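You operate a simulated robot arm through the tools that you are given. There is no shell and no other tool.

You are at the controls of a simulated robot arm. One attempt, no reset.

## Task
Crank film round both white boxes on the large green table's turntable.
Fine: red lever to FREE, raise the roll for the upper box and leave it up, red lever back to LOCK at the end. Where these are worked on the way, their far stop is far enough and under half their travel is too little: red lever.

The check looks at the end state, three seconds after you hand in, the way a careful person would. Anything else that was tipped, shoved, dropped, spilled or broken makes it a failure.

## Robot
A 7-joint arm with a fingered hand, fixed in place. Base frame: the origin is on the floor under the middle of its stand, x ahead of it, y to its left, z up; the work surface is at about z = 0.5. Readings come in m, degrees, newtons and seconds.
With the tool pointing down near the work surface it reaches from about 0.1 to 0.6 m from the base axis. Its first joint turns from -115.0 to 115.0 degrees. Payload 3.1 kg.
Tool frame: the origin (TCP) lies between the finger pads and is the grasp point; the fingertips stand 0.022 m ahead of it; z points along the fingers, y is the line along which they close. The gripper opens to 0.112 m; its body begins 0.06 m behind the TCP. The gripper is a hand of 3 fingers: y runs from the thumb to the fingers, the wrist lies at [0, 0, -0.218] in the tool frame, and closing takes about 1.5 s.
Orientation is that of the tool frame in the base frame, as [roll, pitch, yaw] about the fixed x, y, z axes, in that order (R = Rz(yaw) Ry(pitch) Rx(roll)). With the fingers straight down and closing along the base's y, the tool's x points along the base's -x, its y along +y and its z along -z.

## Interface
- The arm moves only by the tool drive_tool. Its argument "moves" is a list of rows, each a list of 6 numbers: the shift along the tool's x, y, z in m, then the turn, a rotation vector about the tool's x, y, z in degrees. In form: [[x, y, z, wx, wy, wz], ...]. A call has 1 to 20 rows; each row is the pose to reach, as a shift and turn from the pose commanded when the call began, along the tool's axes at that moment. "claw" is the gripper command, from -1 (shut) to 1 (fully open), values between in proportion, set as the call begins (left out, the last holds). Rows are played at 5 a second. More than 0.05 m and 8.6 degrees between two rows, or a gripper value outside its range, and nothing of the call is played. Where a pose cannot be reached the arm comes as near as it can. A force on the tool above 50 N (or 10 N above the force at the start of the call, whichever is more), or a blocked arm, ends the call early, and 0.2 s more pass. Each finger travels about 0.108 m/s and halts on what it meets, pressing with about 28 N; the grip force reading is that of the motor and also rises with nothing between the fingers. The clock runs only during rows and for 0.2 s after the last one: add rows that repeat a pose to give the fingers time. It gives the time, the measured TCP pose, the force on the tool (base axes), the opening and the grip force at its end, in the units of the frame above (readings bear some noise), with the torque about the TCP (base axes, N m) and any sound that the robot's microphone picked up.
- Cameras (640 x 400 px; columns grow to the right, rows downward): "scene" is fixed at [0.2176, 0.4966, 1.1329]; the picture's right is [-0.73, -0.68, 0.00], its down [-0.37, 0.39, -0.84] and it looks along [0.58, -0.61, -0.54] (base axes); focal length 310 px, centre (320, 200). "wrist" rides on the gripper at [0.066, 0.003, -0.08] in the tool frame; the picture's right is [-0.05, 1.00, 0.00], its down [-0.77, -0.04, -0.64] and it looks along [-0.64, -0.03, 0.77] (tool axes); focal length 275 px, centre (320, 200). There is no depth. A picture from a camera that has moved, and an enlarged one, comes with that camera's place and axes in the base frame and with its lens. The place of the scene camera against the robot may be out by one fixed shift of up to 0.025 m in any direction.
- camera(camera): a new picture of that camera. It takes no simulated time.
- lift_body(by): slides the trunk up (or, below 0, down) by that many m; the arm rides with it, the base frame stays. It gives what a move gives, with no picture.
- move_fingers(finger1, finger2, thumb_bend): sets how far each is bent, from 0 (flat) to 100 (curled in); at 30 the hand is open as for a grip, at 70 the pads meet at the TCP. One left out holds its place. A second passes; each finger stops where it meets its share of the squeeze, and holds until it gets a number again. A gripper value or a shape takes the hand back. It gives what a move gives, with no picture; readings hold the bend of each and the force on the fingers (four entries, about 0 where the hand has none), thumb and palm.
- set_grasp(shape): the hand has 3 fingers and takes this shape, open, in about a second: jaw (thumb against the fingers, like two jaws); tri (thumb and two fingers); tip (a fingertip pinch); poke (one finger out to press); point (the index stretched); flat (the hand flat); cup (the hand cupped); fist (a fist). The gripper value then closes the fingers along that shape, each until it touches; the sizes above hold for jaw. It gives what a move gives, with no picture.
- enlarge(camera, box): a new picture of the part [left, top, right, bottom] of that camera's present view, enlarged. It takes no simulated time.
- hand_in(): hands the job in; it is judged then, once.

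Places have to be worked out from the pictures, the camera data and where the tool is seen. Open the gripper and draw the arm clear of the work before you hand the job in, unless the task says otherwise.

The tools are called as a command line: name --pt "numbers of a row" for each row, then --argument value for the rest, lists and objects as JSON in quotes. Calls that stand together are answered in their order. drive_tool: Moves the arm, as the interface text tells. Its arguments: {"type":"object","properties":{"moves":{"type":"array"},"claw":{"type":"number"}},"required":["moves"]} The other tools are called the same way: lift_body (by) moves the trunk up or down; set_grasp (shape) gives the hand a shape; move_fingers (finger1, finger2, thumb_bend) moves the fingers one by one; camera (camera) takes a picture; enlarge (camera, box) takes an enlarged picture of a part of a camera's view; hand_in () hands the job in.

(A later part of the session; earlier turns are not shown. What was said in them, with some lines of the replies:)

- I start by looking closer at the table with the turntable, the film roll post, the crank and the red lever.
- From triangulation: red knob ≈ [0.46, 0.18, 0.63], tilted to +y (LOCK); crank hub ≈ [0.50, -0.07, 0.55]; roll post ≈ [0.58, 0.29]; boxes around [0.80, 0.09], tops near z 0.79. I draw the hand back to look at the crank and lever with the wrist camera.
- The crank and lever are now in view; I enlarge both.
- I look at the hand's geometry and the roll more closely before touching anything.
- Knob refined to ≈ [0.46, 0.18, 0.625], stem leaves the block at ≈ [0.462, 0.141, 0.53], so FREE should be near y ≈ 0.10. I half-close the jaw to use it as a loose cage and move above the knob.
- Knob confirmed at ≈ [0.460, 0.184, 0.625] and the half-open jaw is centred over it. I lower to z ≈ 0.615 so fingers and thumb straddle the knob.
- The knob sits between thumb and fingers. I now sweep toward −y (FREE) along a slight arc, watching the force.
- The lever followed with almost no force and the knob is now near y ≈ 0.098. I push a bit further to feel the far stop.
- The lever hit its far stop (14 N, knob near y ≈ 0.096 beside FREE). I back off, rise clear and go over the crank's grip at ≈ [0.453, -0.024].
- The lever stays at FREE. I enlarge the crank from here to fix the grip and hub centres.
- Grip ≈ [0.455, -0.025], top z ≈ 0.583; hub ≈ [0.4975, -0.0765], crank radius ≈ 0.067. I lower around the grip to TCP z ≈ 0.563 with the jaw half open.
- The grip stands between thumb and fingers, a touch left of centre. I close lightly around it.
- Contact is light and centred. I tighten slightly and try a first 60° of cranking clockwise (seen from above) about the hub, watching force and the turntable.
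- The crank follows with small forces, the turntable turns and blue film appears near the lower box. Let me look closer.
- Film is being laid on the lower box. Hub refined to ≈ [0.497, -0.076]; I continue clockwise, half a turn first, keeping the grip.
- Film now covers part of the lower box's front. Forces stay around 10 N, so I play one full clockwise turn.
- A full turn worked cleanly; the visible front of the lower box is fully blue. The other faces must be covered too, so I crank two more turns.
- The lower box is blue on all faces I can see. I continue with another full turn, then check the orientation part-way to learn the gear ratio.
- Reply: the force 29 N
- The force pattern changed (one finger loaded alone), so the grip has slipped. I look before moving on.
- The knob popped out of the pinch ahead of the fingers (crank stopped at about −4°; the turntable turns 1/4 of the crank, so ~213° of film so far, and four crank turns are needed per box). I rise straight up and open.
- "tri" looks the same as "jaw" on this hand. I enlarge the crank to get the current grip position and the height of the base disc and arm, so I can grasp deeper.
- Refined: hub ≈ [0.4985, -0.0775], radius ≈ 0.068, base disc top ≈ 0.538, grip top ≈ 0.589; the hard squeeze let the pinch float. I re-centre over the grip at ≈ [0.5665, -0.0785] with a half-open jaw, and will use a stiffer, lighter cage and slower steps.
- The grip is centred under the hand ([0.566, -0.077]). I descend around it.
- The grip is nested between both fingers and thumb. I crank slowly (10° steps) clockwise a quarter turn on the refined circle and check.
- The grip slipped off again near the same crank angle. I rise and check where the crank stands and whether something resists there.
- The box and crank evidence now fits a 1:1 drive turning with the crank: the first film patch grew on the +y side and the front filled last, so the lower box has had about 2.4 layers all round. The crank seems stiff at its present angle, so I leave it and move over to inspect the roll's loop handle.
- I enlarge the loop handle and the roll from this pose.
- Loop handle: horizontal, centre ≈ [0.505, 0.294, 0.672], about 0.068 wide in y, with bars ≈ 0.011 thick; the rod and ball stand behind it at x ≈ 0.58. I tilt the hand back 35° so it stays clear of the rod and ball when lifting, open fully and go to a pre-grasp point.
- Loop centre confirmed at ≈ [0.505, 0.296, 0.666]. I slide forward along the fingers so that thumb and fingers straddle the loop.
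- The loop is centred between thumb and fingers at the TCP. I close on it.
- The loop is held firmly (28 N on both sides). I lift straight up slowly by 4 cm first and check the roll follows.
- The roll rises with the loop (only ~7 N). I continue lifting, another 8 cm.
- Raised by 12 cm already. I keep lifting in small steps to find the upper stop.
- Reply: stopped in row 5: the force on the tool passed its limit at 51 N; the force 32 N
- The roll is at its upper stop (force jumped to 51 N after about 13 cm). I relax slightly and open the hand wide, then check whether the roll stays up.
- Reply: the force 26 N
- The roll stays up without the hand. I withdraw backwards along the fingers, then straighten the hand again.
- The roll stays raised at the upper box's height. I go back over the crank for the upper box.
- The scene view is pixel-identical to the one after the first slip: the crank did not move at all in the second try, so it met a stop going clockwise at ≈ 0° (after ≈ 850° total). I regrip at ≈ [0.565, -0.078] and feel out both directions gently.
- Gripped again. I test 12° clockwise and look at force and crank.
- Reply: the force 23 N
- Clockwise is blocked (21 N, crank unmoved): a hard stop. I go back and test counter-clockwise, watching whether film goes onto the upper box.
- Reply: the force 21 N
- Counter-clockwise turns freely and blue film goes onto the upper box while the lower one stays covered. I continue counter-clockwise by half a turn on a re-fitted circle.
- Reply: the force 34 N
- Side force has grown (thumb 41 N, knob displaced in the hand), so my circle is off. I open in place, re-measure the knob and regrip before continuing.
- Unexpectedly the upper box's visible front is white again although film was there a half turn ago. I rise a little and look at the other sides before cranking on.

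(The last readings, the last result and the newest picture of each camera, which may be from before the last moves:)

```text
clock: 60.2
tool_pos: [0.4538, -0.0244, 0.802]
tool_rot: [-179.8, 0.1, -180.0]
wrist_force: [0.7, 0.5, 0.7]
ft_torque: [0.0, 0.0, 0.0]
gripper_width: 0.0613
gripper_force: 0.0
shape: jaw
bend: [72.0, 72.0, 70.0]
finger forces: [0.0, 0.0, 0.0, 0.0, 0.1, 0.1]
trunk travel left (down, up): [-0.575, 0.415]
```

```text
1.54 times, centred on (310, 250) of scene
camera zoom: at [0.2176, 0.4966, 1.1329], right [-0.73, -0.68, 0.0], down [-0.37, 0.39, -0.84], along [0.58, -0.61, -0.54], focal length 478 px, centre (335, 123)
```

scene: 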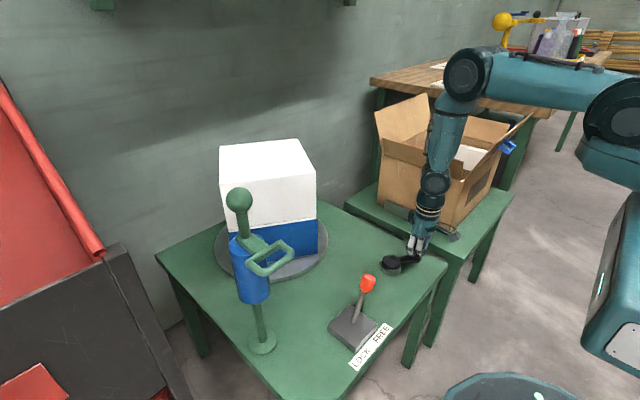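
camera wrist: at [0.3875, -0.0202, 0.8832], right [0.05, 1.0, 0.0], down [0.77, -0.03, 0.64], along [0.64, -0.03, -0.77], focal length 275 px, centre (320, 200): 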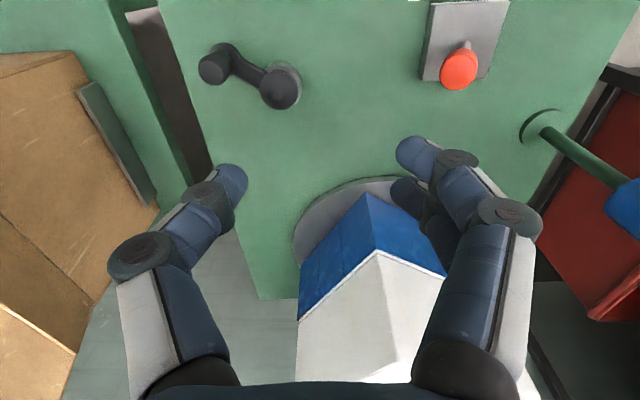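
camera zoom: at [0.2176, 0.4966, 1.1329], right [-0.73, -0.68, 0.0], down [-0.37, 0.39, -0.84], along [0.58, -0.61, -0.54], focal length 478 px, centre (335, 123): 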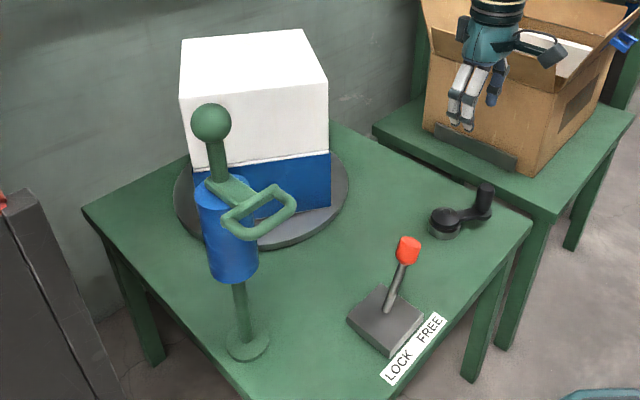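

Both robot-facing sides of the upper box are white too, so film did not keep being laid. I re-measure the knob precisely to regrip and then test in small steps what lays film.

enlarge --camera "wrist" --box '[180, 20, 320, 130]'

enlarge --camera "wrist" --box '[270, 170, 460, 390]'

enlarge --camera "scene" --box '[200, 130, 340, 280]'

```text
3.64 times, centred on (250, 75) of wrist
camera zoom: at [0.3875, -0.0202, 0.8832], right [0.05, 1.0, 0.0], down [0.77, -0.03, 0.64], along [0.64, -0.03, -0.77], focal length 1001 px, centre (574, 654)
```

zoom: 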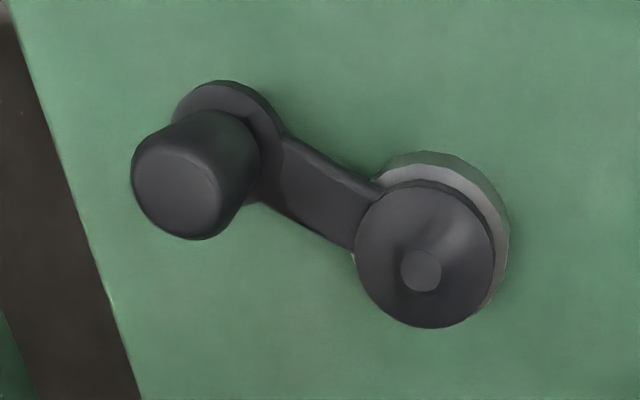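

```text
1.82 times, centred on (365, 280) of wrist
camera zoom: at [0.3875, -0.0202, 0.8832], right [0.05, 1.0, 0.0], down [0.77, -0.03, 0.64], along [0.64, -0.03, -0.77], focal length 500 px, centre (238, 54)
```

zoom: 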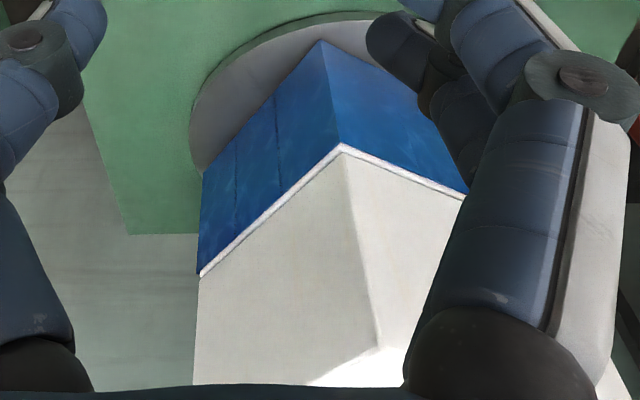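

```text
2.67 times, centred on (270, 205) of scene
camera zoom: at [0.2176, 0.4966, 1.1329], right [-0.73, -0.68, 0.0], down [-0.37, 0.39, -0.84], along [0.58, -0.61, -0.54], focal length 828 px, centre (453, 187)
```

zoom: 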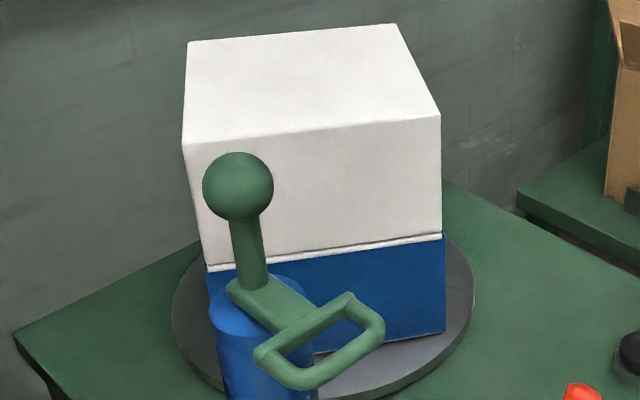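

Knob now at ≈ [0.460, -0.134] (crank angle ≈ 236°), hub [0.498, -0.077], R 0.068. I regrip it there.

drive_tool --pt "-0.003 -0.035 0.02 0 0 0" --pt "-0.006 -0.07 0.05 0 0 0" --pt "-0.0092 -0.107 0.08 0 0 0" --pt "-0.0092 -0.107 0.12 0 0 0" --pt "-0.0092 -0.107 0.16 0 0 0" --pt "-0.0092 -0.107 0.2 0 0 0" --pt "-0.0092 -0.107 0.225 0 0 0" --pt "-0.0092 -0.107 0.24 0 0 0" --pt "-0.0092 -0.107 0.24 0 0 0"

camera --camera "wrist"

```text
clock: 62.2
tool_pos: [0.4627, -0.133, 0.5625]
tool_rot: [-179.6, 0.0, 179.9]
wrist_force: [-0.1, -0.7, 0.1]
ft_torque: [-0.04, 0.0, 0.01]
gripper_width: 0.0609
gripper_force: 0.1
shape: jaw
bend: [72.0, 72.0, 70.0]
finger forces: [0.0, 0.0, 0.1, 0.0, 0.1, 0.0]
trunk travel left (down, up): [-0.575, 0.415]
```

```text
taken
camera wrist: at [0.396, -0.1275, 0.6424], right [0.05, 1.0, 0.0], down [0.77, -0.03, 0.64], along [0.64, -0.03, -0.77], focal length 275 px, centre (320, 200)
```

wrist: 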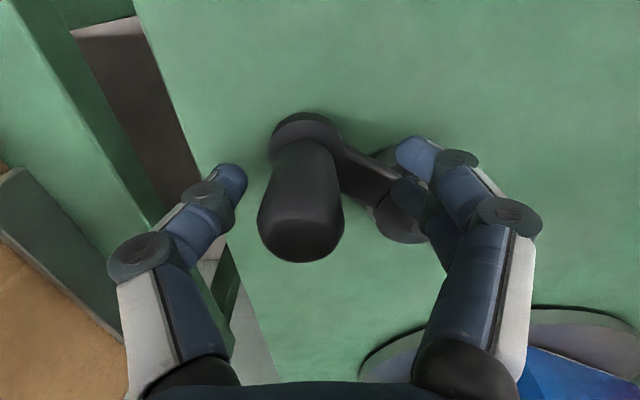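

The knob is ~3 mm left of centre; I nudge and close.

drive_tool --pt "-0.001 -0.003 0 0 0 0" --pt "-0.001 -0.003 0 0 0 0" --pt "-0.001 -0.003 0 0 0 0" --pt "-0.001 -0.003 0 0 0 0" --pt "-0.001 -0.003 0 0 0 0" --claw -0.75

camera --camera "wrist"

```text
clock: 63.4
tool_pos: [0.4631, -0.1357, 0.5626]
tool_rot: [-179.8, 0.0, 180.0]
wrist_force: [-2.1, -3.4, -4.5]
ft_torque: [-0.05, 0.01, -0.02]
gripper_width: 0.0162
gripper_force: 27.9
shape: jaw
bend: [73.0, 72.0, 70.0]
finger forces: [13.3, 10.5, 0.0, 0.0, 26.7, 0.0]
trunk travel left (down, up): [-0.575, 0.415]
```

```text
taken
camera wrist: at [0.3971, -0.1309, 0.643], right [0.05, 1.0, 0.0], down [0.77, -0.03, 0.64], along [0.64, -0.03, -0.77], focal length 275 px, centre (320, 200)
```

wrist: 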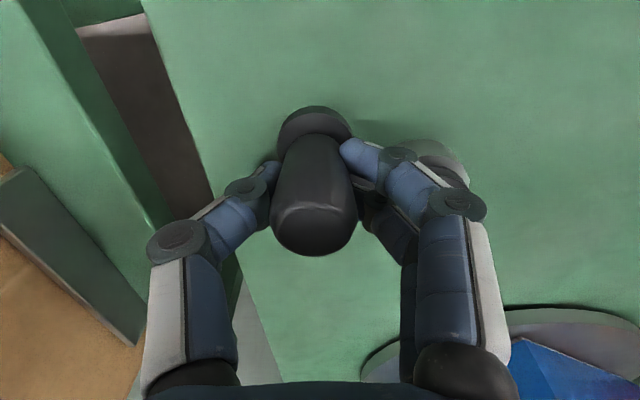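

This is a well-nested grip like the first one. I turn 50° counter-clockwise and look at the upper box.

drive_tool --pt "-0.0104 -0.0057 0 0 0 0" --pt "-0.0216 -0.0095 0 0 0 0" --pt "-0.0333 -0.0113 0 0 0 0" --pt "-0.0452 -0.011 0 0 0 0" --pt "-0.0568 -0.0086 0 0 0 0" --pt "-0.0568 -0.0086 0 0 0 0"

camera --camera "scene"

camera --camera "wrist"

```text
clock: 64.8
tool_pos: [0.5223, -0.1445, 0.5623]
tool_rot: [-179.9, 0.2, 179.9]
wrist_force: [3.4, -8.7, -6.7]
ft_torque: [-0.11, -0.01, 0.07]
gripper_width: 0.0157
gripper_force: 28.0
shape: jaw
bend: [73.0, 72.0, 70.0]
finger forces: [12.8, 12.0, 0.1, 0.0, 31.4, 0.0]
trunk travel left (down, up): [-0.575, 0.415]
```

```text
taken
```

scene: 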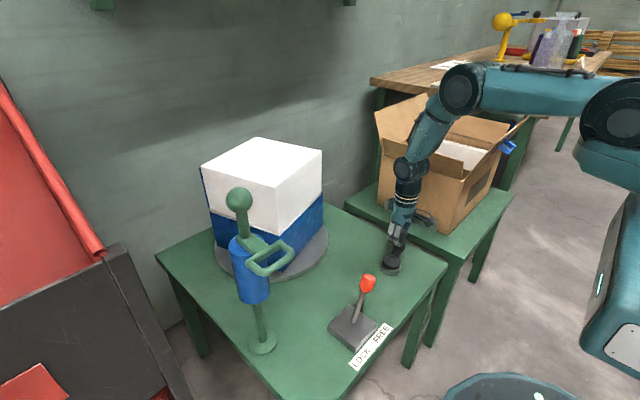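

```text
taken
camera wrist: at [0.4552, -0.1403, 0.6431], right [0.05, 1.0, 0.0], down [0.77, -0.03, 0.64], along [0.64, -0.03, -0.77], focal length 275 px, centre (320, 200)
```

wrist: 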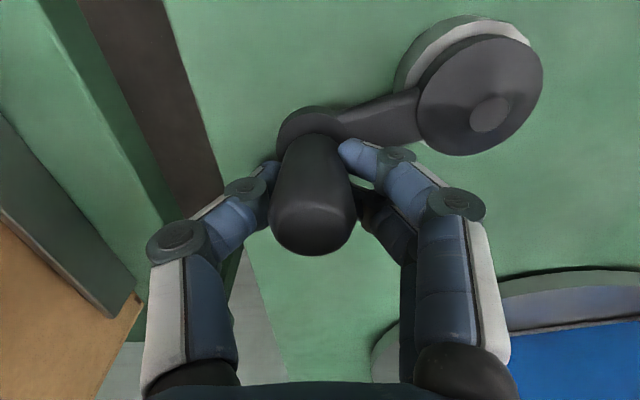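

A blue strip is seen at the far left edge of the upper box. I enlarge it.

enlarge --camera "scene" --box '[190, 130, 330, 290]'

```text
2.50 times, centred on (260, 210) of scene
camera zoom: at [0.2176, 0.4966, 1.1329], right [-0.73, -0.68, 0.0], down [-0.37, 0.39, -0.84], along [0.58, -0.61, -0.54], focal length 776 px, centre (470, 175)
```

zoom: 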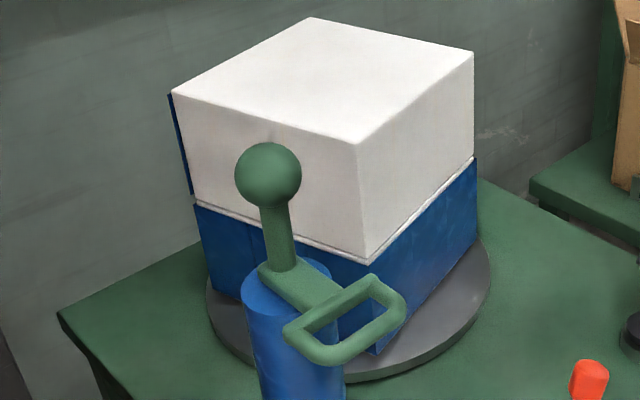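

New film is not being laid now; only the first ~50° after raising was. I test the other direction: 50° clockwise back, then look again.

drive_tool --pt "0.0116 -0.0024 0 0 0 0" --pt "0.0235 -0.0027 0 0 0 0" --pt "0.0352 -0.0009 0 0 0 0" --pt "0.0464 0.0029 0 0 0 0" --pt "0.0568 0.0086 0 0 0 0" --pt "0.0568 0.0086 0 0 0 0"

enlarge --camera "scene" --box '[190, 130, 330, 290]'

```text
clock: 66.2
tool_pos: [0.463, -0.1353, 0.5623]
tool_rot: [-179.8, 0.0, -179.9]
wrist_force: [0.3, 2.1, -7.4]
ft_torque: [0.04, 0.03, 0.0]
gripper_width: 0.0157
gripper_force: 28.0
shape: jaw
bend: [72.0, 72.0, 70.0]
finger forces: [15.9, 13.9, 0.0, 0.0, 26.0, 0.1]
trunk travel left (down, up): [-0.575, 0.415]
```

```text
2.50 times, centred on (260, 210) of scene
camera zoom: at [0.2176, 0.4966, 1.1329], right [-0.73, -0.68, 0.0], down [-0.37, 0.39, -0.84], along [0.58, -0.61, -0.54], focal length 776 px, centre (470, 175)
```

zoom: 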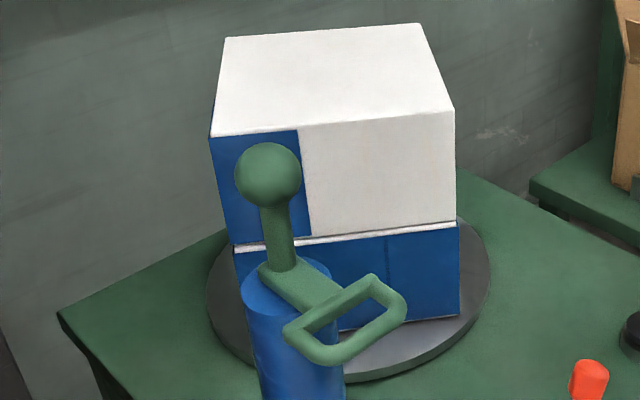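

Now it is clear: film is laid only when cranking clockwise (in ~30° strips; the earlier strip came from the short clockwise test). From here only ~236° clockwise remain to the stop, so I rewind counter-clockwise about one turn first, half a turn at a time.

drive_tool --pt "-0.0159 -0.0079 0 0 0 0" --pt "-0.0333 -0.0113 0 0 0 0" --pt "-0.051 -0.0101 0 0 0 0" --pt "-0.0678 -0.0043 0 0 0 0" --pt "-0.0826 0.0056 0 0 0 0" --pt "-0.0942 0.019 0 0 0 0" --pt "-0.1021 0.0349 0 0 0 0" --pt "-0.1055 0.0523 0 0 0 0" --pt "-0.1043 0.07 0 0 0 0" --pt "-0.0985 0.0868 0 0 0 0" --pt "-0.0886 0.1016 0 0 0 0" --pt "-0.0752 0.1132 0 0 0 0"

camera --camera "wrist"

camera --camera "scene"

```text
clock: 68.8
tool_pos: [0.5365, -0.0214, 0.5627]
tool_rot: [-179.6, -0.3, 180.0]
wrist_force: [5.7, 13.3, -4.7]
ft_torque: [0.39, -0.1, -0.11]
gripper_width: 0.0154
gripper_force: 28.2
shape: jaw
bend: [72.0, 72.0, 70.0]
finger forces: [19.3, 19.3, 0.0, 0.0, 19.9, 0.1]
trunk travel left (down, up): [-0.575, 0.415]
```

```text
taken
camera wrist: at [0.4702, -0.016, 0.6438], right [0.05, 1.0, -0.01], down [0.77, -0.03, 0.63], along [0.63, -0.03, -0.77], focal length 275 px, centre (320, 200)
```

wrist: 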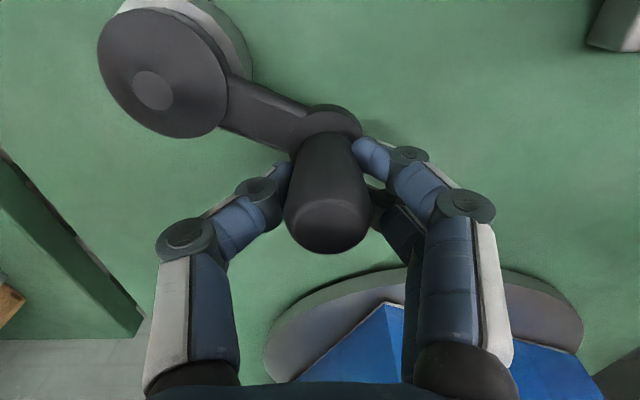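

```text
taken
```

scene: 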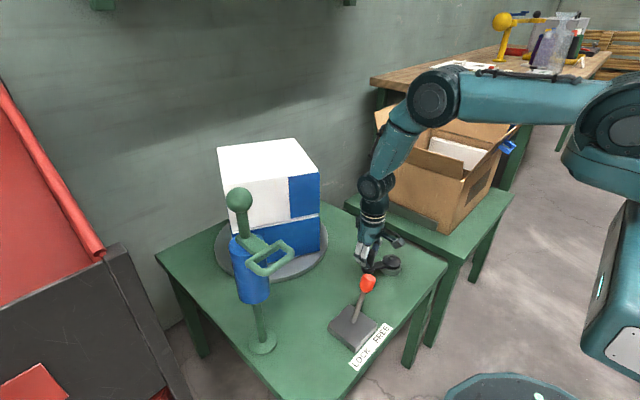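

The nest is good; forces suggest shifting the circle slightly toward +y. I continue the rewind with the second half turn.

drive_tool --pt "0.0169 0.0093 0 0 0 0" --pt "0.0344 0.0128 0 0 0 0" --pt "0.0522 0.0116 0 0 0 0" --pt "0.0691 0.0058 0 0 0 0" --pt "0.0839 -0.0042 0 0 0 0" --pt "0.0956 -0.0176 0 0 0 0" --pt "0.1034 -0.0336 0 0 0 0" --pt "0.1069 -0.0511 0 0 0 0" --pt "0.1057 -0.0689 0 0 0 0" --pt "0.0999 -0.0858 0 0 0 0" --pt "0.0899 -0.1006 0 0 0 0" --pt "0.0765 -0.1123 0 0 0 0"

camera --camera "wrist"

camera --camera "scene"

```text
clock: 71.4
tool_pos: [0.461, -0.1285, 0.5626]
tool_rot: [-179.3, 0.5, -179.7]
wrist_force: [16.2, 14.7, 3.6]
ft_torque: [0.37, -0.12, -0.33]
gripper_width: 0.0115
gripper_force: 28.1
shape: jaw
bend: [72.0, 76.0, 74.0]
finger forces: [21.2, 0.0, 0.0, 0.0, 18.9, 0.0]
out of reach, approached as far as the arm can: row 12
trunk travel left (down, up): [-0.575, 0.415]
```

```text
taken
camera wrist: at [0.394, -0.1241, 0.643], right [0.04, 1.0, -0.01], down [0.77, -0.02, 0.64], along [0.64, -0.04, -0.77], focal length 275 px, centre (320, 200)
```

wrist: 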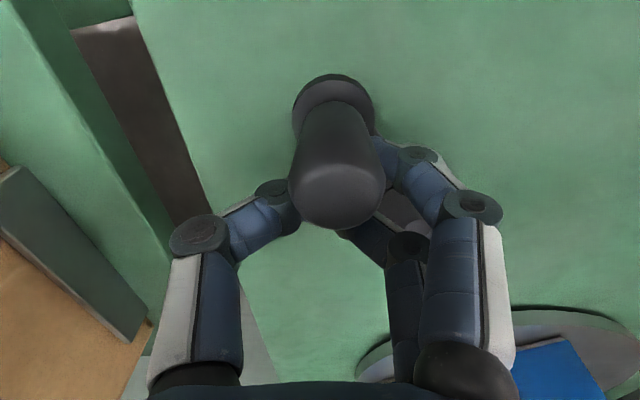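

```text
taken
```

scene: 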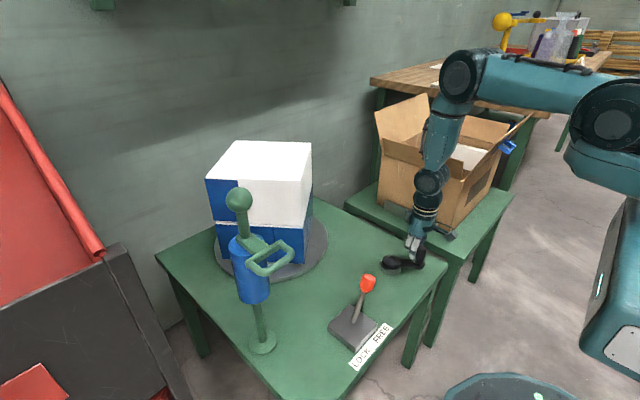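

The knob is being squeezed out of the nest and the arm reported row 12 out of reach, but the rewind is enough: about 570° clockwise are now available. I open, and re-measure.

drive_tool --pt "0 0 0 0 0 0" --pt "0 0 0 0 0 0" --pt "0 0 0 0 0 0" --claw 0.3

camera --camera "wrist"

```text
clock: 72.2
tool_pos: [0.4562, -0.132, 0.5623]
tool_rot: [-179.4, 0.1, 179.9]
wrist_force: [-0.2, -0.1, 0.7]
ft_torque: [-0.03, 0.0, -0.02]
gripper_width: 0.0724
gripper_force: 0.1
shape: jaw
bend: [70.0, 70.0, 67.0]
finger forces: [0.0, 0.0, 0.1, 0.0, 0.0, 0.0]
trunk travel left (down, up): [-0.575, 0.415]
```

```text
taken
camera wrist: at [0.3903, -0.1268, 0.6431], right [0.05, 1.0, -0.01], down [0.77, -0.03, 0.64], along [0.64, -0.04, -0.77], focal length 275 px, centre (320, 200)
```

wrist: 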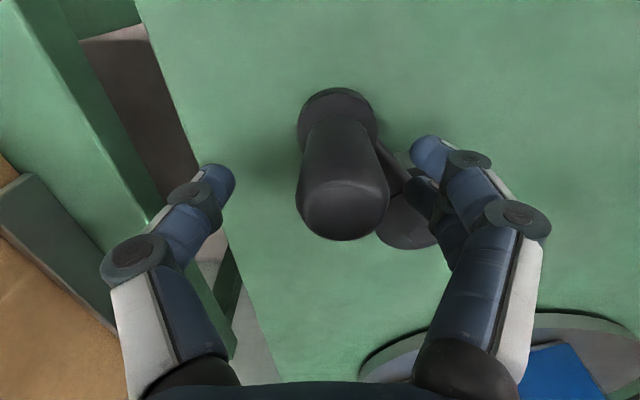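

Knob now ≈ [0.448, -0.123] (crank ≈ 222°). I re-centre over it and verify before closing.

drive_tool --pt "0.003 0.004 0 0 0 0" --pt "0.0065 0.008 0 0 0 0" --pt "0.0065 0.008 0 0 0 0" --claw 0.1

camera --camera "wrist"

```text
clock: 73.0
tool_pos: [0.4501, -0.1247, 0.5623]
tool_rot: [-179.7, 0.1, 180.0]
wrist_force: [1.5, 0.5, -0.1]
ft_torque: [-0.02, 0.04, -0.02]
gripper_width: 0.062
gripper_force: 0.1
shape: jaw
bend: [72.0, 72.0, 70.0]
finger forces: [0.1, 0.0, 0.0, 0.0, 0.0, 0.0]
trunk travel left (down, up): [-0.575, 0.415]
```

```text
taken
camera wrist: at [0.3842, -0.1199, 0.643], right [0.05, 1.0, 0.0], down [0.77, -0.03, 0.64], along [0.64, -0.03, -0.77], focal length 275 px, centre (320, 200)
```

wrist: 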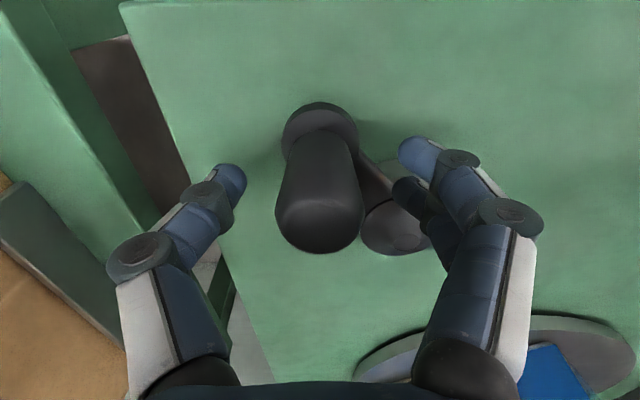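

Centred. I close on the knob again.

drive_tool --pt "0 0 0 0 0 0" --pt "0 0 0 0 0 0" --pt "0 0 0 0 0 0" --pt "0 0 0 0 0 0" --claw -0.75

camera --camera "wrist"

```text
clock: 74.0
tool_pos: [0.4498, -0.1245, 0.5625]
tool_rot: [-179.9, 0.1, 179.9]
wrist_force: [1.9, -0.2, -3.7]
ft_torque: [0.0, -0.04, -0.02]
gripper_width: 0.0162
gripper_force: 28.0
shape: jaw
bend: [73.0, 72.0, 70.0]
finger forces: [13.8, 10.9, 0.0, 0.1, 23.8, 0.1]
trunk travel left (down, up): [-0.575, 0.415]
```

```text
taken
camera wrist: at [0.3846, -0.1199, 0.6427], right [0.05, 1.0, 0.0], down [0.77, -0.03, 0.64], along [0.64, -0.03, -0.77], focal length 275 px, centre (320, 200)
```

wrist: 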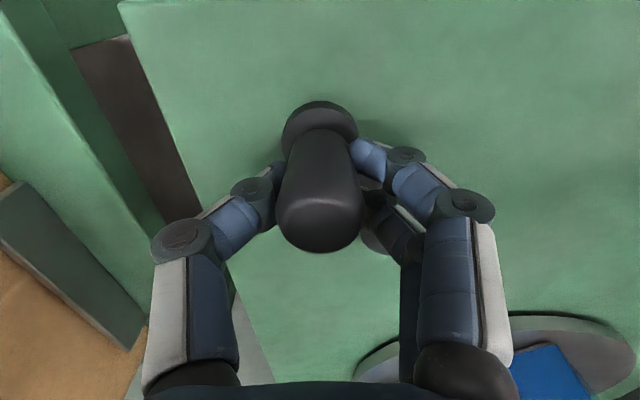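

Well nested with almost no force. I crank clockwise 90° with the refined circle (centre [0.5003, -0.0777], R 0.069) and check.

drive_tool --pt "0.0104 0.0147 0 0 0 0" --pt "0.0167 0.0316 0 0 0 0" --pt "0.0184 0.0495 0 0 0 0" --pt "0.0153 0.0673 0 0 0 0" --pt "0.0078 0.0837 0 0 0 0" --pt "-0.0037 0.0975 0 0 0 0"

camera --camera "wrist"

enlarge --camera "scene" --box '[190, 130, 330, 290]'

```text
clock: 75.4
tool_pos: [0.4558, -0.0291, 0.5616]
tool_rot: [-179.7, 0.2, 179.8]
wrist_force: [10.9, -10.2, 1.1]
ft_torque: [-0.18, -0.13, 0.05]
gripper_width: 0.0155
gripper_force: 27.9
shape: jaw
bend: [73.0, 72.0, 70.0]
finger forces: [12.0, 13.0, 0.0, 0.1, 31.9, 0.1]
trunk travel left (down, up): [-0.575, 0.415]
```

```text
taken
camera wrist: at [0.3893, -0.0239, 0.6425], right [0.05, 1.0, 0.0], down [0.77, -0.03, 0.64], along [0.64, -0.03, -0.77], focal length 275 px, centre (320, 200)
```

wrist: 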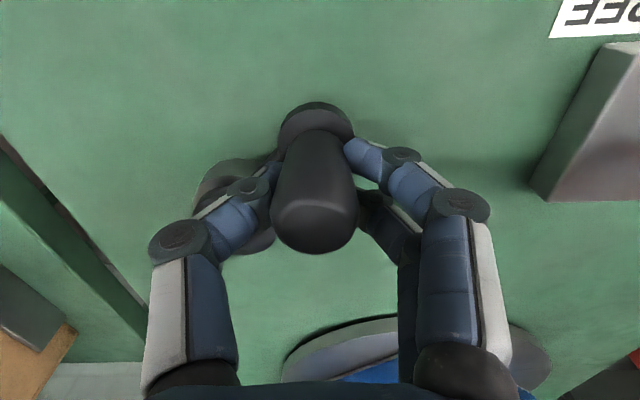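

```text
2.50 times, centred on (260, 210) of scene
camera zoom: at [0.2176, 0.4966, 1.1329], right [-0.73, -0.68, 0.0], down [-0.37, 0.39, -0.84], along [0.58, -0.61, -0.54], focal length 776 px, centre (470, 175)
```

zoom: 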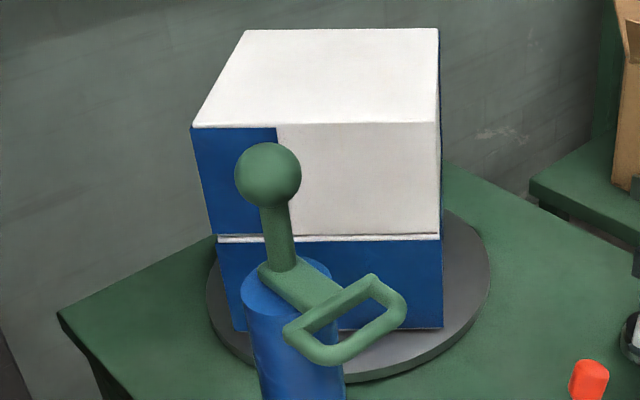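

Film is laid steadily; force pattern lets me refit the circle to centre [0.5028, -0.0795], R 0.0695. I continue clockwise by half a turn on it.

drive_tool --pt "-0.0167 0.0089 0 0 0 0" --pt "-0.0337 0.0152 0 0 0 0" --pt "-0.0517 0.017 0 0 0 0" --pt "-0.0696 0.014 0 0 0 0" --pt "-0.0861 0.0064 0 0 0 0" --pt "-0.1001 -0.0051 0 0 0 0" --pt "-0.1107 -0.0199 0 0 0 0" --pt "-0.117 -0.0369 0 0 0 0" --pt "-0.1188 -0.0549 0 0 0 0" --pt "-0.1158 -0.0728 0 0 0 0" --pt "-0.1082 -0.0893 0 0 0 0" --pt "-0.0967 -0.1033 0 0 0 0"

camera --camera "wrist"

enlarge --camera "scene" --box '[190, 130, 330, 290]'

```text
clock: 78.0
tool_pos: [0.5503, -0.1318, 0.5624]
tool_rot: [-179.8, 0.0, 179.9]
wrist_force: [9.0, -15.6, -12.6]
ft_torque: [-0.28, -0.13, 0.13]
gripper_width: 0.0142
gripper_force: 28.5
shape: jaw
bend: [72.0, 71.0, 70.0]
finger forces: [12.1, 13.8, 0.0, 0.0, 32.0, 0.0]
out of reach, approached as far as the arm can: row 2
trunk travel left (down, up): [-0.575, 0.415]
```

```text
taken
camera wrist: at [0.4834, -0.1275, 0.6438], right [0.05, 1.0, 0.0], down [0.77, -0.04, 0.63], along [0.63, -0.03, -0.77], focal length 275 px, centre (320, 200)
```

wrist: 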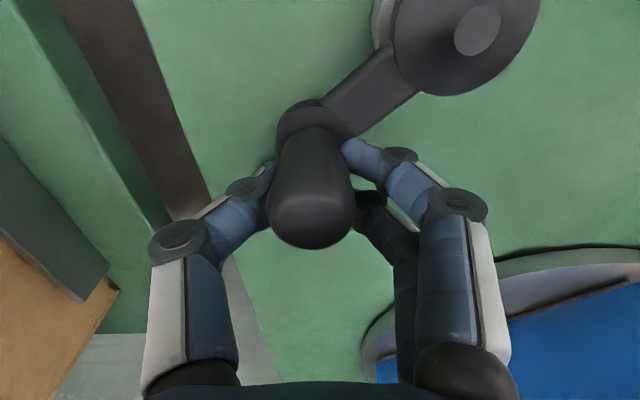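

```text
2.50 times, centred on (260, 210) of scene
camera zoom: at [0.2176, 0.4966, 1.1329], right [-0.73, -0.68, 0.0], down [-0.37, 0.39, -0.84], along [0.58, -0.61, -0.54], focal length 776 px, centre (470, 175)
```

zoom: 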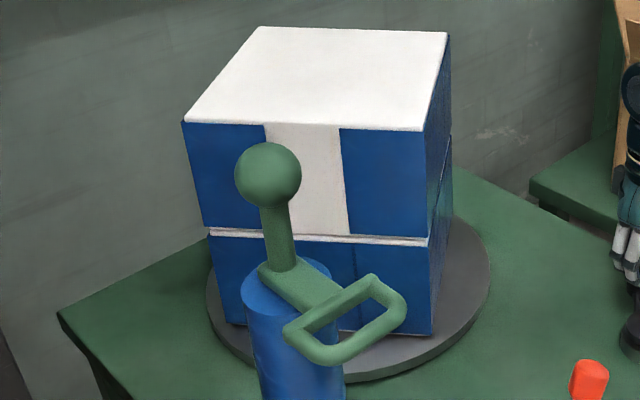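

Nearly all strips are on; one is still white in front. The nest holds well, so I continue clockwise another half turn.

drive_tool --pt "0.0148 -0.0106 0 0 0 0" --pt "0.0318 -0.0169 0 0 0 0" --pt "0.0498 -0.0187 0 0 0 0" --pt "0.0677 -0.0157 0 0 0 0" --pt "0.0842 -0.0081 0 0 0 0" --pt "0.0982 0.0034 0 0 0 0" --pt "0.1088 0.0182 0 0 0 0" --pt "0.1151 0.0352 0 0 0 0" --pt "0.1169 0.0532 0 0 0 0" --pt "0.1139 0.0711 0 0 0 0" --pt "0.1063 0.0876 0 0 0 0" --pt "0.0948 0.1016 0 0 0 0"

camera --camera "wrist"

enlarge --camera "scene" --box '[190, 130, 330, 290]'

```text
clock: 80.6
tool_pos: [0.4563, -0.0304, 0.5632]
tool_rot: [-179.8, 0.0, 179.8]
wrist_force: [11.3, -9.3, -4.7]
ft_torque: [-0.12, -0.18, 0.09]
gripper_width: 0.014
gripper_force: 28.5
shape: jaw
bend: [73.0, 72.0, 70.0]
finger forces: [13.7, 16.5, 0.0, 0.0, 29.5, 0.0]
trunk travel left (down, up): [-0.575, 0.415]
```

```text
taken
camera wrist: at [0.3898, -0.0249, 0.6434], right [0.05, 1.0, 0.0], down [0.77, -0.03, 0.64], along [0.64, -0.03, -0.77], focal length 275 px, centre (320, 200)
```

wrist: 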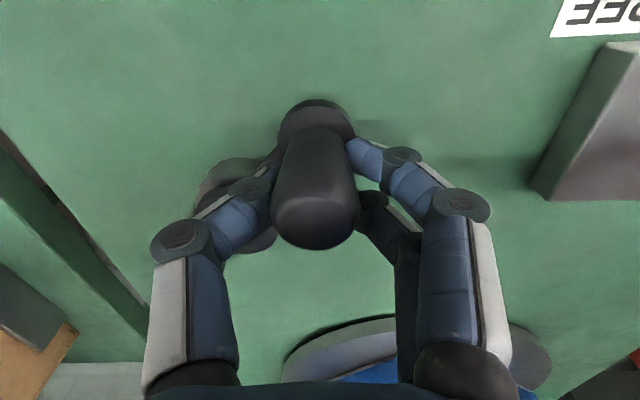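

```text
2.50 times, centred on (260, 210) of scene
camera zoom: at [0.2176, 0.4966, 1.1329], right [-0.73, -0.68, 0.0], down [-0.37, 0.39, -0.84], along [0.58, -0.61, -0.54], focal length 776 px, centre (470, 175)
```

zoom: 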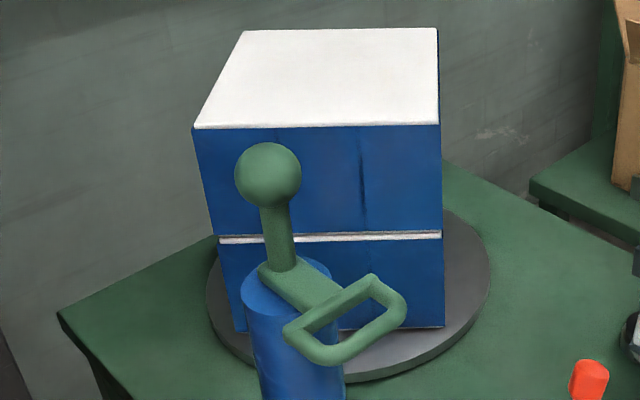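

Front and left of the upper box are fully wrapped (about 450° clockwise with the roll up). I add another 90° for overlap, stopping short of the crank's end stop.

drive_tool --pt "-0.0148 0.0106 0 0 0 0" --pt "-0.0318 0.0169 0 0 0 0" --pt "-0.0498 0.0187 0 0 0 0" --pt "-0.0677 0.0157 0 0 0 0" --pt "-0.0842 0.0081 0 0 0 0" --pt "-0.0982 -0.0034 0 0 0 0"

drive_tool --pt "0 0 0 0 0 0" --pt "0 0 0 0 0 0" --pt "0 0 0 0 0 0" --pt "0 0 0 0 0 0" --claw 0.1

camera --camera "wrist"

enlarge --camera "scene" --box '[190, 130, 330, 290]'

```text
clock: 82.0
tool_pos: [0.557, -0.0328, 0.5628]
tool_rot: [-179.7, 0.3, 180.0]
wrist_force: [6.5, 3.8, -3.1]
ft_torque: [0.11, -0.12, 0.01]
gripper_width: 0.014
gripper_force: 28.0
shape: jaw
bend: [72.0, 72.0, 70.0]
finger forces: [17.0, 19.6, 0.1, 0.0, 21.6, 0.0]
trunk travel left (down, up): [-0.575, 0.415]
```

```text
clock: 83.0
tool_pos: [0.5541, -0.0321, 0.5629]
tool_rot: [-179.7, 0.1, 179.9]
wrist_force: [-0.7, 0.0, -0.5]
ft_torque: [0.06, 0.04, -0.03]
gripper_width: 0.061
gripper_force: 0.0
shape: jaw
bend: [72.0, 72.0, 70.0]
finger forces: [0.0, 0.0, 0.0, 0.0, 0.1, 0.1]
trunk travel left (down, up): [-0.575, 0.415]
```

```text
taken
camera wrist: at [0.4878, -0.0275, 0.6432], right [0.05, 1.0, 0.0], down [0.77, -0.03, 0.64], along [0.64, -0.03, -0.77], focal length 275 px, centre (320, 200)
```

wrist: 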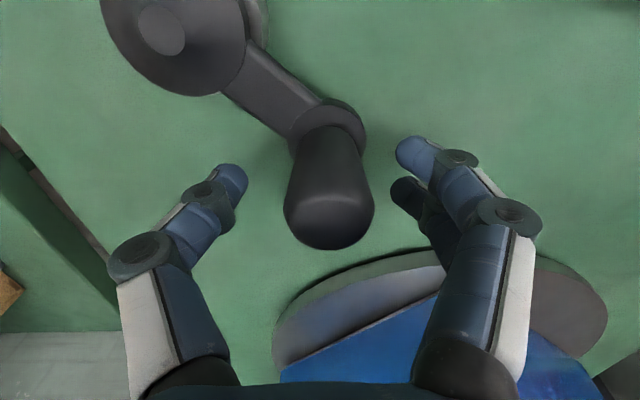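

```text
2.50 times, centred on (260, 210) of scene
camera zoom: at [0.2176, 0.4966, 1.1329], right [-0.73, -0.68, 0.0], down [-0.37, 0.39, -0.84], along [0.58, -0.61, -0.54], focal length 776 px, centre (470, 175)
```

zoom: 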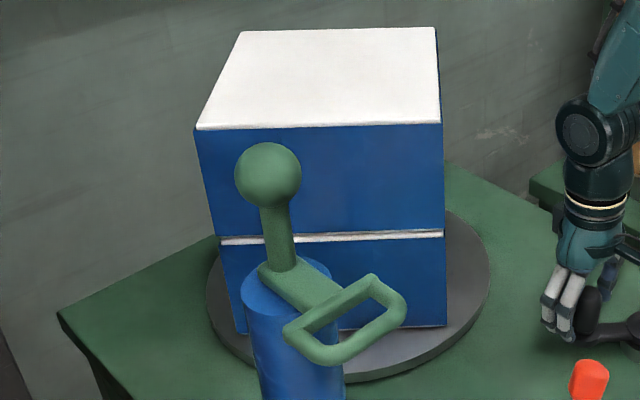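

Both boxes' visible faces are blue. I rise clear of the crank and check the robot-side faces with the wrist camera.

drive_tool --pt "0 0 -0.04 0 0 0" --pt "0 0 -0.08 0 0 0" --pt "0 0 -0.12 0 0 0" --pt "0.03 0 -0.16 0 0 0" --pt "0.06 0 -0.2 0 0 0" --pt "0.1 0.01 -0.22 0 0 0" --pt "0.14 0.02 -0.24 0 0 0" --pt "0.14 0.02 -0.24 0 0 0"

camera --camera "wrist"

camera --camera "scene"

```text
clock: 84.8
tool_pos: [0.4144, -0.0112, 0.8005]
tool_rot: [-179.7, 0.1, -180.0]
wrist_force: [0.0, 0.4, 0.9]
ft_torque: [0.0, -0.03, -0.02]
gripper_width: 0.061
gripper_force: 0.1
shape: jaw
bend: [72.0, 72.0, 70.0]
finger forces: [0.0, 0.0, 0.0, 0.0, 0.0, 0.0]
trunk travel left (down, up): [-0.575, 0.415]
```

```text
taken
camera wrist: at [0.3486, -0.0068, 0.8812], right [0.05, 1.0, 0.0], down [0.77, -0.03, 0.64], along [0.64, -0.03, -0.77], focal length 275 px, centre (320, 200)
```

wrist: 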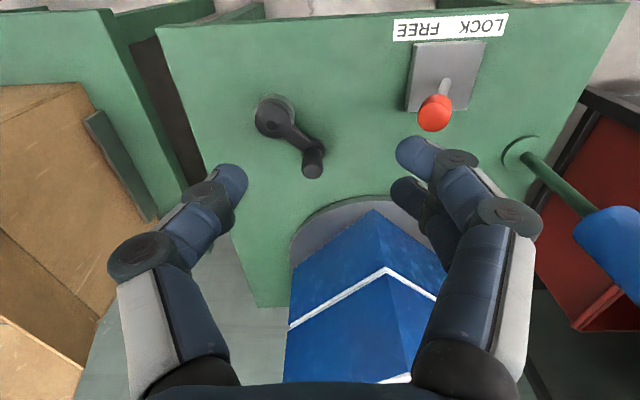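

```text
taken
```

scene: 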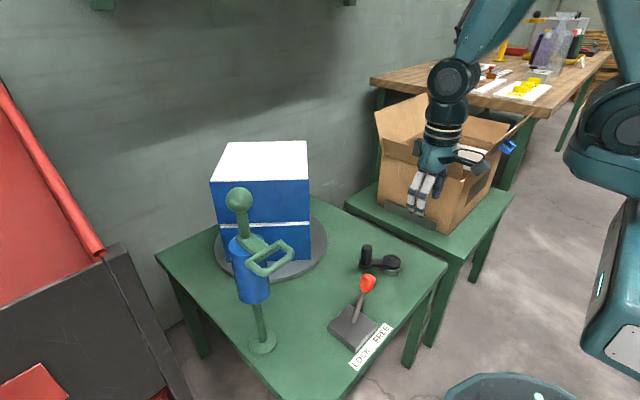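

All visible faces of both boxes are wrapped, the roll is up, lever at FREE with its knob near [0.457, 0.095]. I close the hand and go down on the −y side of the knob so I can push it to LOCK while staying well away from the raised loop.

drive_tool --pt "-0.012 0.007 0.03 0 0 0" --pt "-0.025 0.014 0.06 0 0 0" --pt "-0.036 0.02 0.085 0 0 0" --pt "-0.0434 0.024 0.11 0 0 0" --pt "-0.0434 0.024 0.14 0 0 0" --pt "-0.0434 0.024 0.165 0 0 0" --pt "-0.0434 0.024 0.184 0 0 0" --pt "-0.0434 0.024 0.184 0 0 0" --claw -1.0

camera --camera "wrist"

enlarge --camera "scene" --box '[220, 180, 440, 380]'

```text
clock: 86.6
tool_pos: [0.4576, 0.0131, 0.6177]
tool_rot: [-179.7, 0.1, -180.0]
wrist_force: [-0.4, 0.6, 0.0]
ft_torque: [0.04, -0.03, 0.05]
gripper_width: 0.0002
gripper_force: 28.0
shape: jaw
bend: [67.0, 67.0, 75.0]
finger forces: [0.0, 0.0, 0.0, 0.0, 0.1, 0.0]
trunk travel left (down, up): [-0.575, 0.415]
```

```text
taken
camera wrist: at [0.3912, 0.0176, 0.6987], right [0.05, 1.0, 0.0], down [0.77, -0.03, 0.64], along [0.64, -0.03, -0.77], focal length 275 px, centre (320, 200)
```

wrist: 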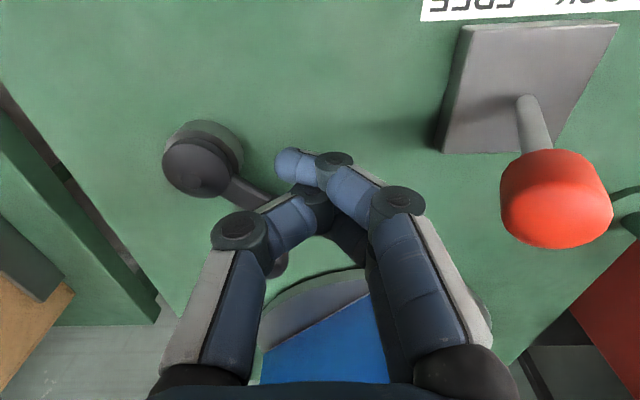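

```text
2.00 times, centred on (330, 280) of scene
camera zoom: at [0.2176, 0.4966, 1.1329], right [-0.73, -0.68, 0.0], down [-0.37, 0.39, -0.84], along [0.58, -0.61, -0.54], focal length 621 px, centre (300, 40)
```

zoom: 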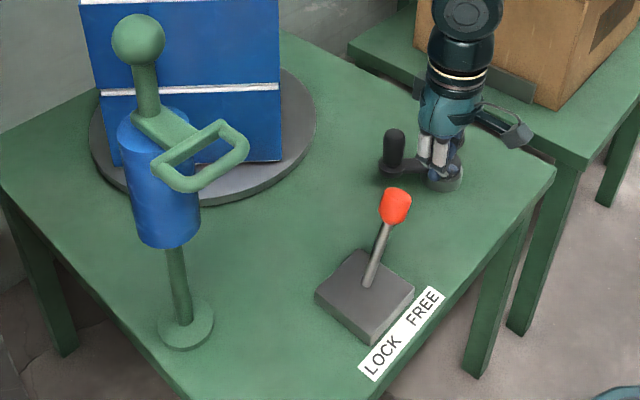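

Hand is closed just −y of the knob at the same x. I push toward +y (LOCK), watching the force.

drive_tool --pt "0 0.02 0 0 0 0" --pt "0 0.035 0 0 0 0" --pt "0 0.047 0 0 0 0" --pt "0 0.059 0 0 0 0" --pt "0 0.071 0 0 0 0" --pt "0 0.083 0 0 0 0" --pt "0 0.095 0 0 0 0" --pt "0 0.107 0 0 0 0" --pt "0 0.117 0 0 0 0" --pt "0 0.117 0 0 0 0"

camera --camera "wrist"

enlarge --camera "scene" --box '[220, 180, 440, 380]'

```text
clock: 88.8
tool_pos: [0.4591, 0.13, 0.6177]
tool_rot: [-179.7, 0.1, 180.0]
wrist_force: [0.1, -0.3, 0.8]
ft_torque: [0.04, 0.01, 0.0]
gripper_width: 0.0
gripper_force: 28.4
shape: jaw
bend: [67.0, 67.0, 77.0]
finger forces: [0.1, 0.0, 0.1, 0.0, 0.0, 0.1]
trunk travel left (down, up): [-0.575, 0.415]
```

```text
taken
camera wrist: at [0.3913, 0.1344, 0.6989], right [0.05, 1.0, 0.0], down [0.77, -0.03, 0.64], along [0.64, -0.03, -0.77], focal length 275 px, centre (320, 200)
```

wrist: 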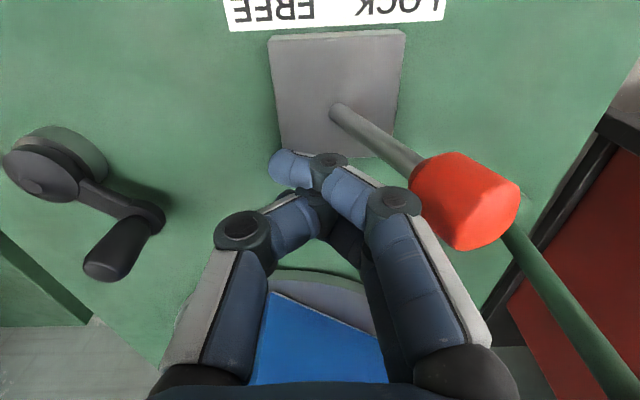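

```text
2.00 times, centred on (330, 280) of scene
camera zoom: at [0.2176, 0.4966, 1.1329], right [-0.73, -0.68, 0.0], down [-0.37, 0.39, -0.84], along [0.58, -0.61, -0.54], focal length 621 px, centre (300, 40)
```

zoom: 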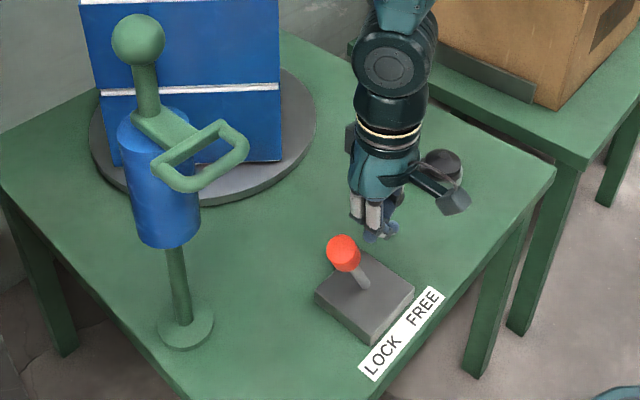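

The lever swung over to LOCK (knob near y ≈ 0.182). I push a little more to feel its stop.

drive_tool --pt "0 0.004 0 0 0 0" --pt "0 0.008 0 0 0 0" --pt "0 0.012 0 0 0 0" --pt "0 0.016 0 0 0 0" --pt "0 0.016 0 0 0 0"

camera --camera "wrist"

```text
clock: 90.0
tool_pos: [0.4573, 0.1463, 0.6168]
tool_rot: [-179.7, 0.1, -179.9]
wrist_force: [0.1, -0.9, 0.1]
ft_torque: [0.0, 0.0, 0.01]
gripper_width: 0.0001
gripper_force: 27.8
shape: jaw
bend: [67.0, 67.0, 77.0]
finger forces: [0.0, 0.0, 0.0, 0.1, 0.1, 0.0]
trunk travel left (down, up): [-0.575, 0.415]
```

```text
taken
camera wrist: at [0.3909, 0.1505, 0.6987], right [0.05, 1.0, 0.0], down [0.77, -0.03, 0.64], along [0.64, -0.03, -0.77], focal length 275 px, centre (320, 200)
```

wrist: 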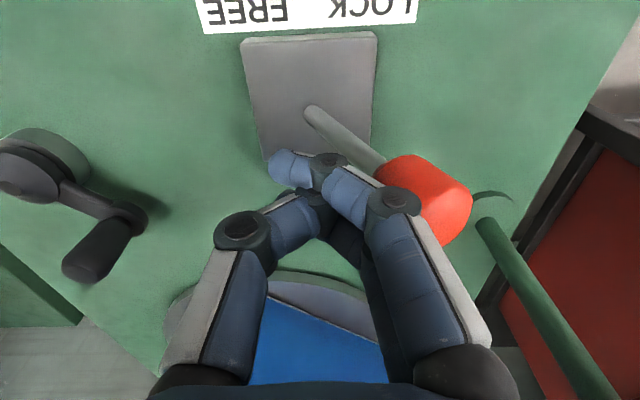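

The knob stayed at y ≈ 0.183 — its original LOCK position — with no contact yet, so it sits at its stop. One more gentle nudge confirms it.

drive_tool --pt "0 0.004 0 0 0 0" --pt "0 0.008 0 0 0 0" --pt "0 0.012 0 0 0 0" --pt "0 0.012 0 0 0 0"

```text
clock: 91.0
tool_pos: [0.4561, 0.1538, 0.6193]
tool_rot: [-179.8, 0.0, 179.8]
wrist_force: [3.2, -33.1, 10.9]
ft_torque: [0.12, 0.04, -0.19]
gripper_width: 0.0
gripper_force: 27.7
shape: jaw
bend: [67.0, 66.0, 75.0]
finger forces: [0.0, 16.3, 0.0, 0.1, 32.6, 0.0]
trunk travel left (down, up): [-0.575, 0.415]
```

33 N against the stop: the lever is fully at LOCK. I back off toward −y, rise and draw the arm clear, opening the hand.

drive_tool --pt "0 -0.02 0 0 0 0" --pt "0 -0.05 0 0 0 0" --pt "0 -0.07 -0.02 0 0 0" --pt "0 -0.08 -0.06 0 0 0" --pt "0.01 -0.09 -0.1 0 0 0" --pt "0.03 -0.1 -0.14 0 0 0" --pt "0.05 -0.11 -0.18 0 0 0" --pt "0.08 -0.12 -0.22 0 0 0" --pt "0.11 -0.13 -0.25 0 0 0" --pt "0.13 -0.14 -0.28 0 0 0" --pt "0.13 -0.14 -0.28 0 0 0"

drive_tool --pt "0 0 0 0 0 0" --pt "0 0 0 0 0 0" --pt "0 0 0 0 0 0" --pt "0 0 0 0 0 0" --pt "0 0 0 0 0 0" --claw 1.0

camera --camera "wrist"

camera --camera "scene"

```text
refused: row 8 steps farther than a row can; nothing moved
```

```text
clock: 91.5
tool_pos: [0.4511, 0.1426, 0.6182]
tool_rot: [-179.5, -0.9, 178.9]
wrist_force: [-0.7, -63.6, 25.4]
ft_torque: [0.33, -0.08, -0.07]
gripper_width: 0.0484
gripper_force: 0.0
shape: jaw
bend: [48.0, 51.0, 30.0]
finger forces: [32.7, 42.6, 0.0, 0.0, 0.0, 0.1]
trunk travel left (down, up): [-0.575, 0.415]
stopped in row 2: the force on the tool passed its limit at 70 N (the readings are from after the stop); the commanded pose is now the measured one
```

```text
taken
camera wrist: at [0.3872, 0.1498, 0.7014], right [0.07, 1.0, -0.01], down [0.78, -0.04, 0.62], along [0.62, -0.05, -0.78], focal length 275 px, centre (320, 200)
```

wrist: 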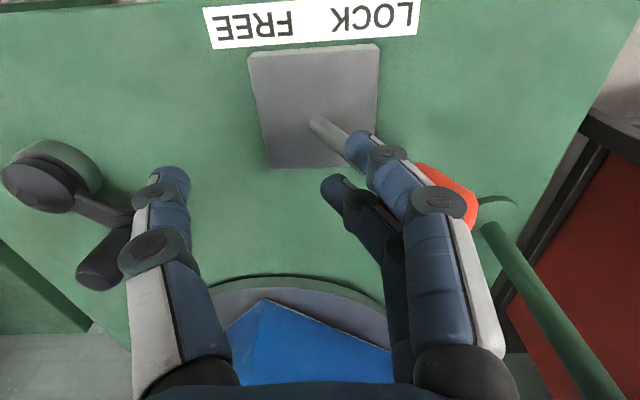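

```text
taken
```

scene: 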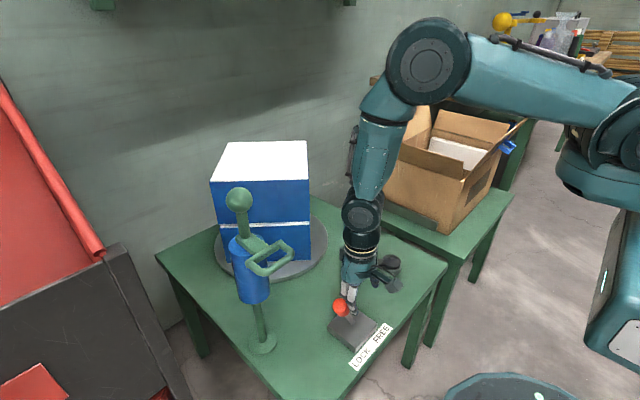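

The retreat was refused (one step slightly too long) and the hand opened against the lever at its stop; the lever is still at LOCK. I now retreat toward −y first, with smaller steps.

drive_tool --pt "0 -0.02 0 0 0 0" --pt "0 -0.045 0 0 0 0" --pt "0 -0.07 0 0 0 0" --pt "0 -0.07 -0.03 0 0 0" --pt "0 -0.07 -0.07 0 0 0" --pt "0.01 -0.08 -0.105 0 0 0" --pt "0.03 -0.09 -0.14 0 0 0" --pt "0.05 -0.1 -0.175 0 0 0" --pt "0.075 -0.11 -0.21 0 0 0" --pt "0.1 -0.12 -0.24 0 0 0" --pt "0.12 -0.13 -0.27 0 0 0" --pt "0.12 -0.13 -0.27 0 0 0"

camera --camera "wrist"

camera --camera "scene"

```text
clock: 94.1
tool_pos: [0.3349, 0.027, 0.89]
tool_rot: [-179.3, -0.5, 179.6]
wrist_force: [0.9, -0.6, 0.3]
ft_torque: [-0.01, -0.01, 0.03]
gripper_width: 0.112
gripper_force: 0.0
shape: jaw
bend: [30.0, 30.0, 30.0]
finger forces: [0.0, 0.0, 0.0, 0.1, 0.0, 0.0]
trunk travel left (down, up): [-0.575, 0.415]
```

```text
taken
camera wrist: at [0.2699, 0.0318, 0.9704], right [0.05, 1.0, -0.01], down [0.78, -0.03, 0.63], along [0.63, -0.04, -0.78], focal length 275 px, centre (320, 200)
```

wrist: 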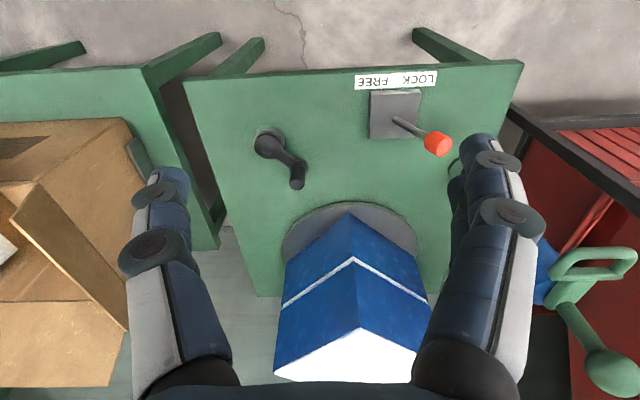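

```text
taken
```

scene: 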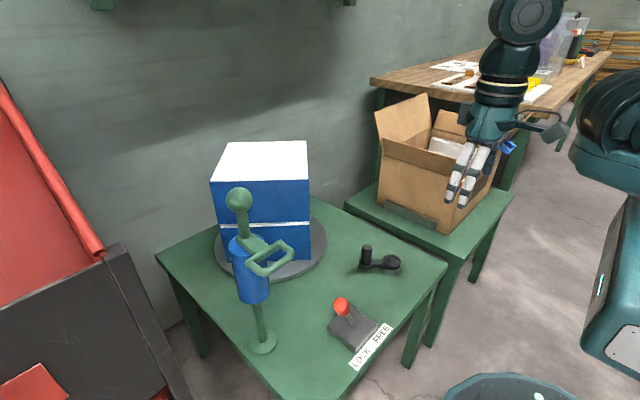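

Final check: the lever knob is back exactly where it started (LOCK), the roll is still up, and I saw every face of both boxes wrapped in blue during the last turns. The surroundings look undisturbed, and the hand is open and clear, so I hand in.

hand_in

```text
The job is handed in.
```

Both white boxes are wrapped in blue film on all four sides. The roll is left up at the upper box, and the red lever is back at LOCK against its stop. The hand is open and clear of the work.

- **Lower box:** it got about 2.4 turns of film before the crank hit a hard stop.
- **Upper box:** film only goes on when cranking clockwise, so I rewound the crank and then gave this box about 1.5 turns.
- **Lever:** after setting it to LOCK, a retreat move was refused. The hand opened against the lever at about 70 N before I backed away. The lever stayed at LOCK and I saw no damage.
- **Crank grip:** the hand slipped off the crank knob a few times while turning. Nothing else was touched or moved that I could see.
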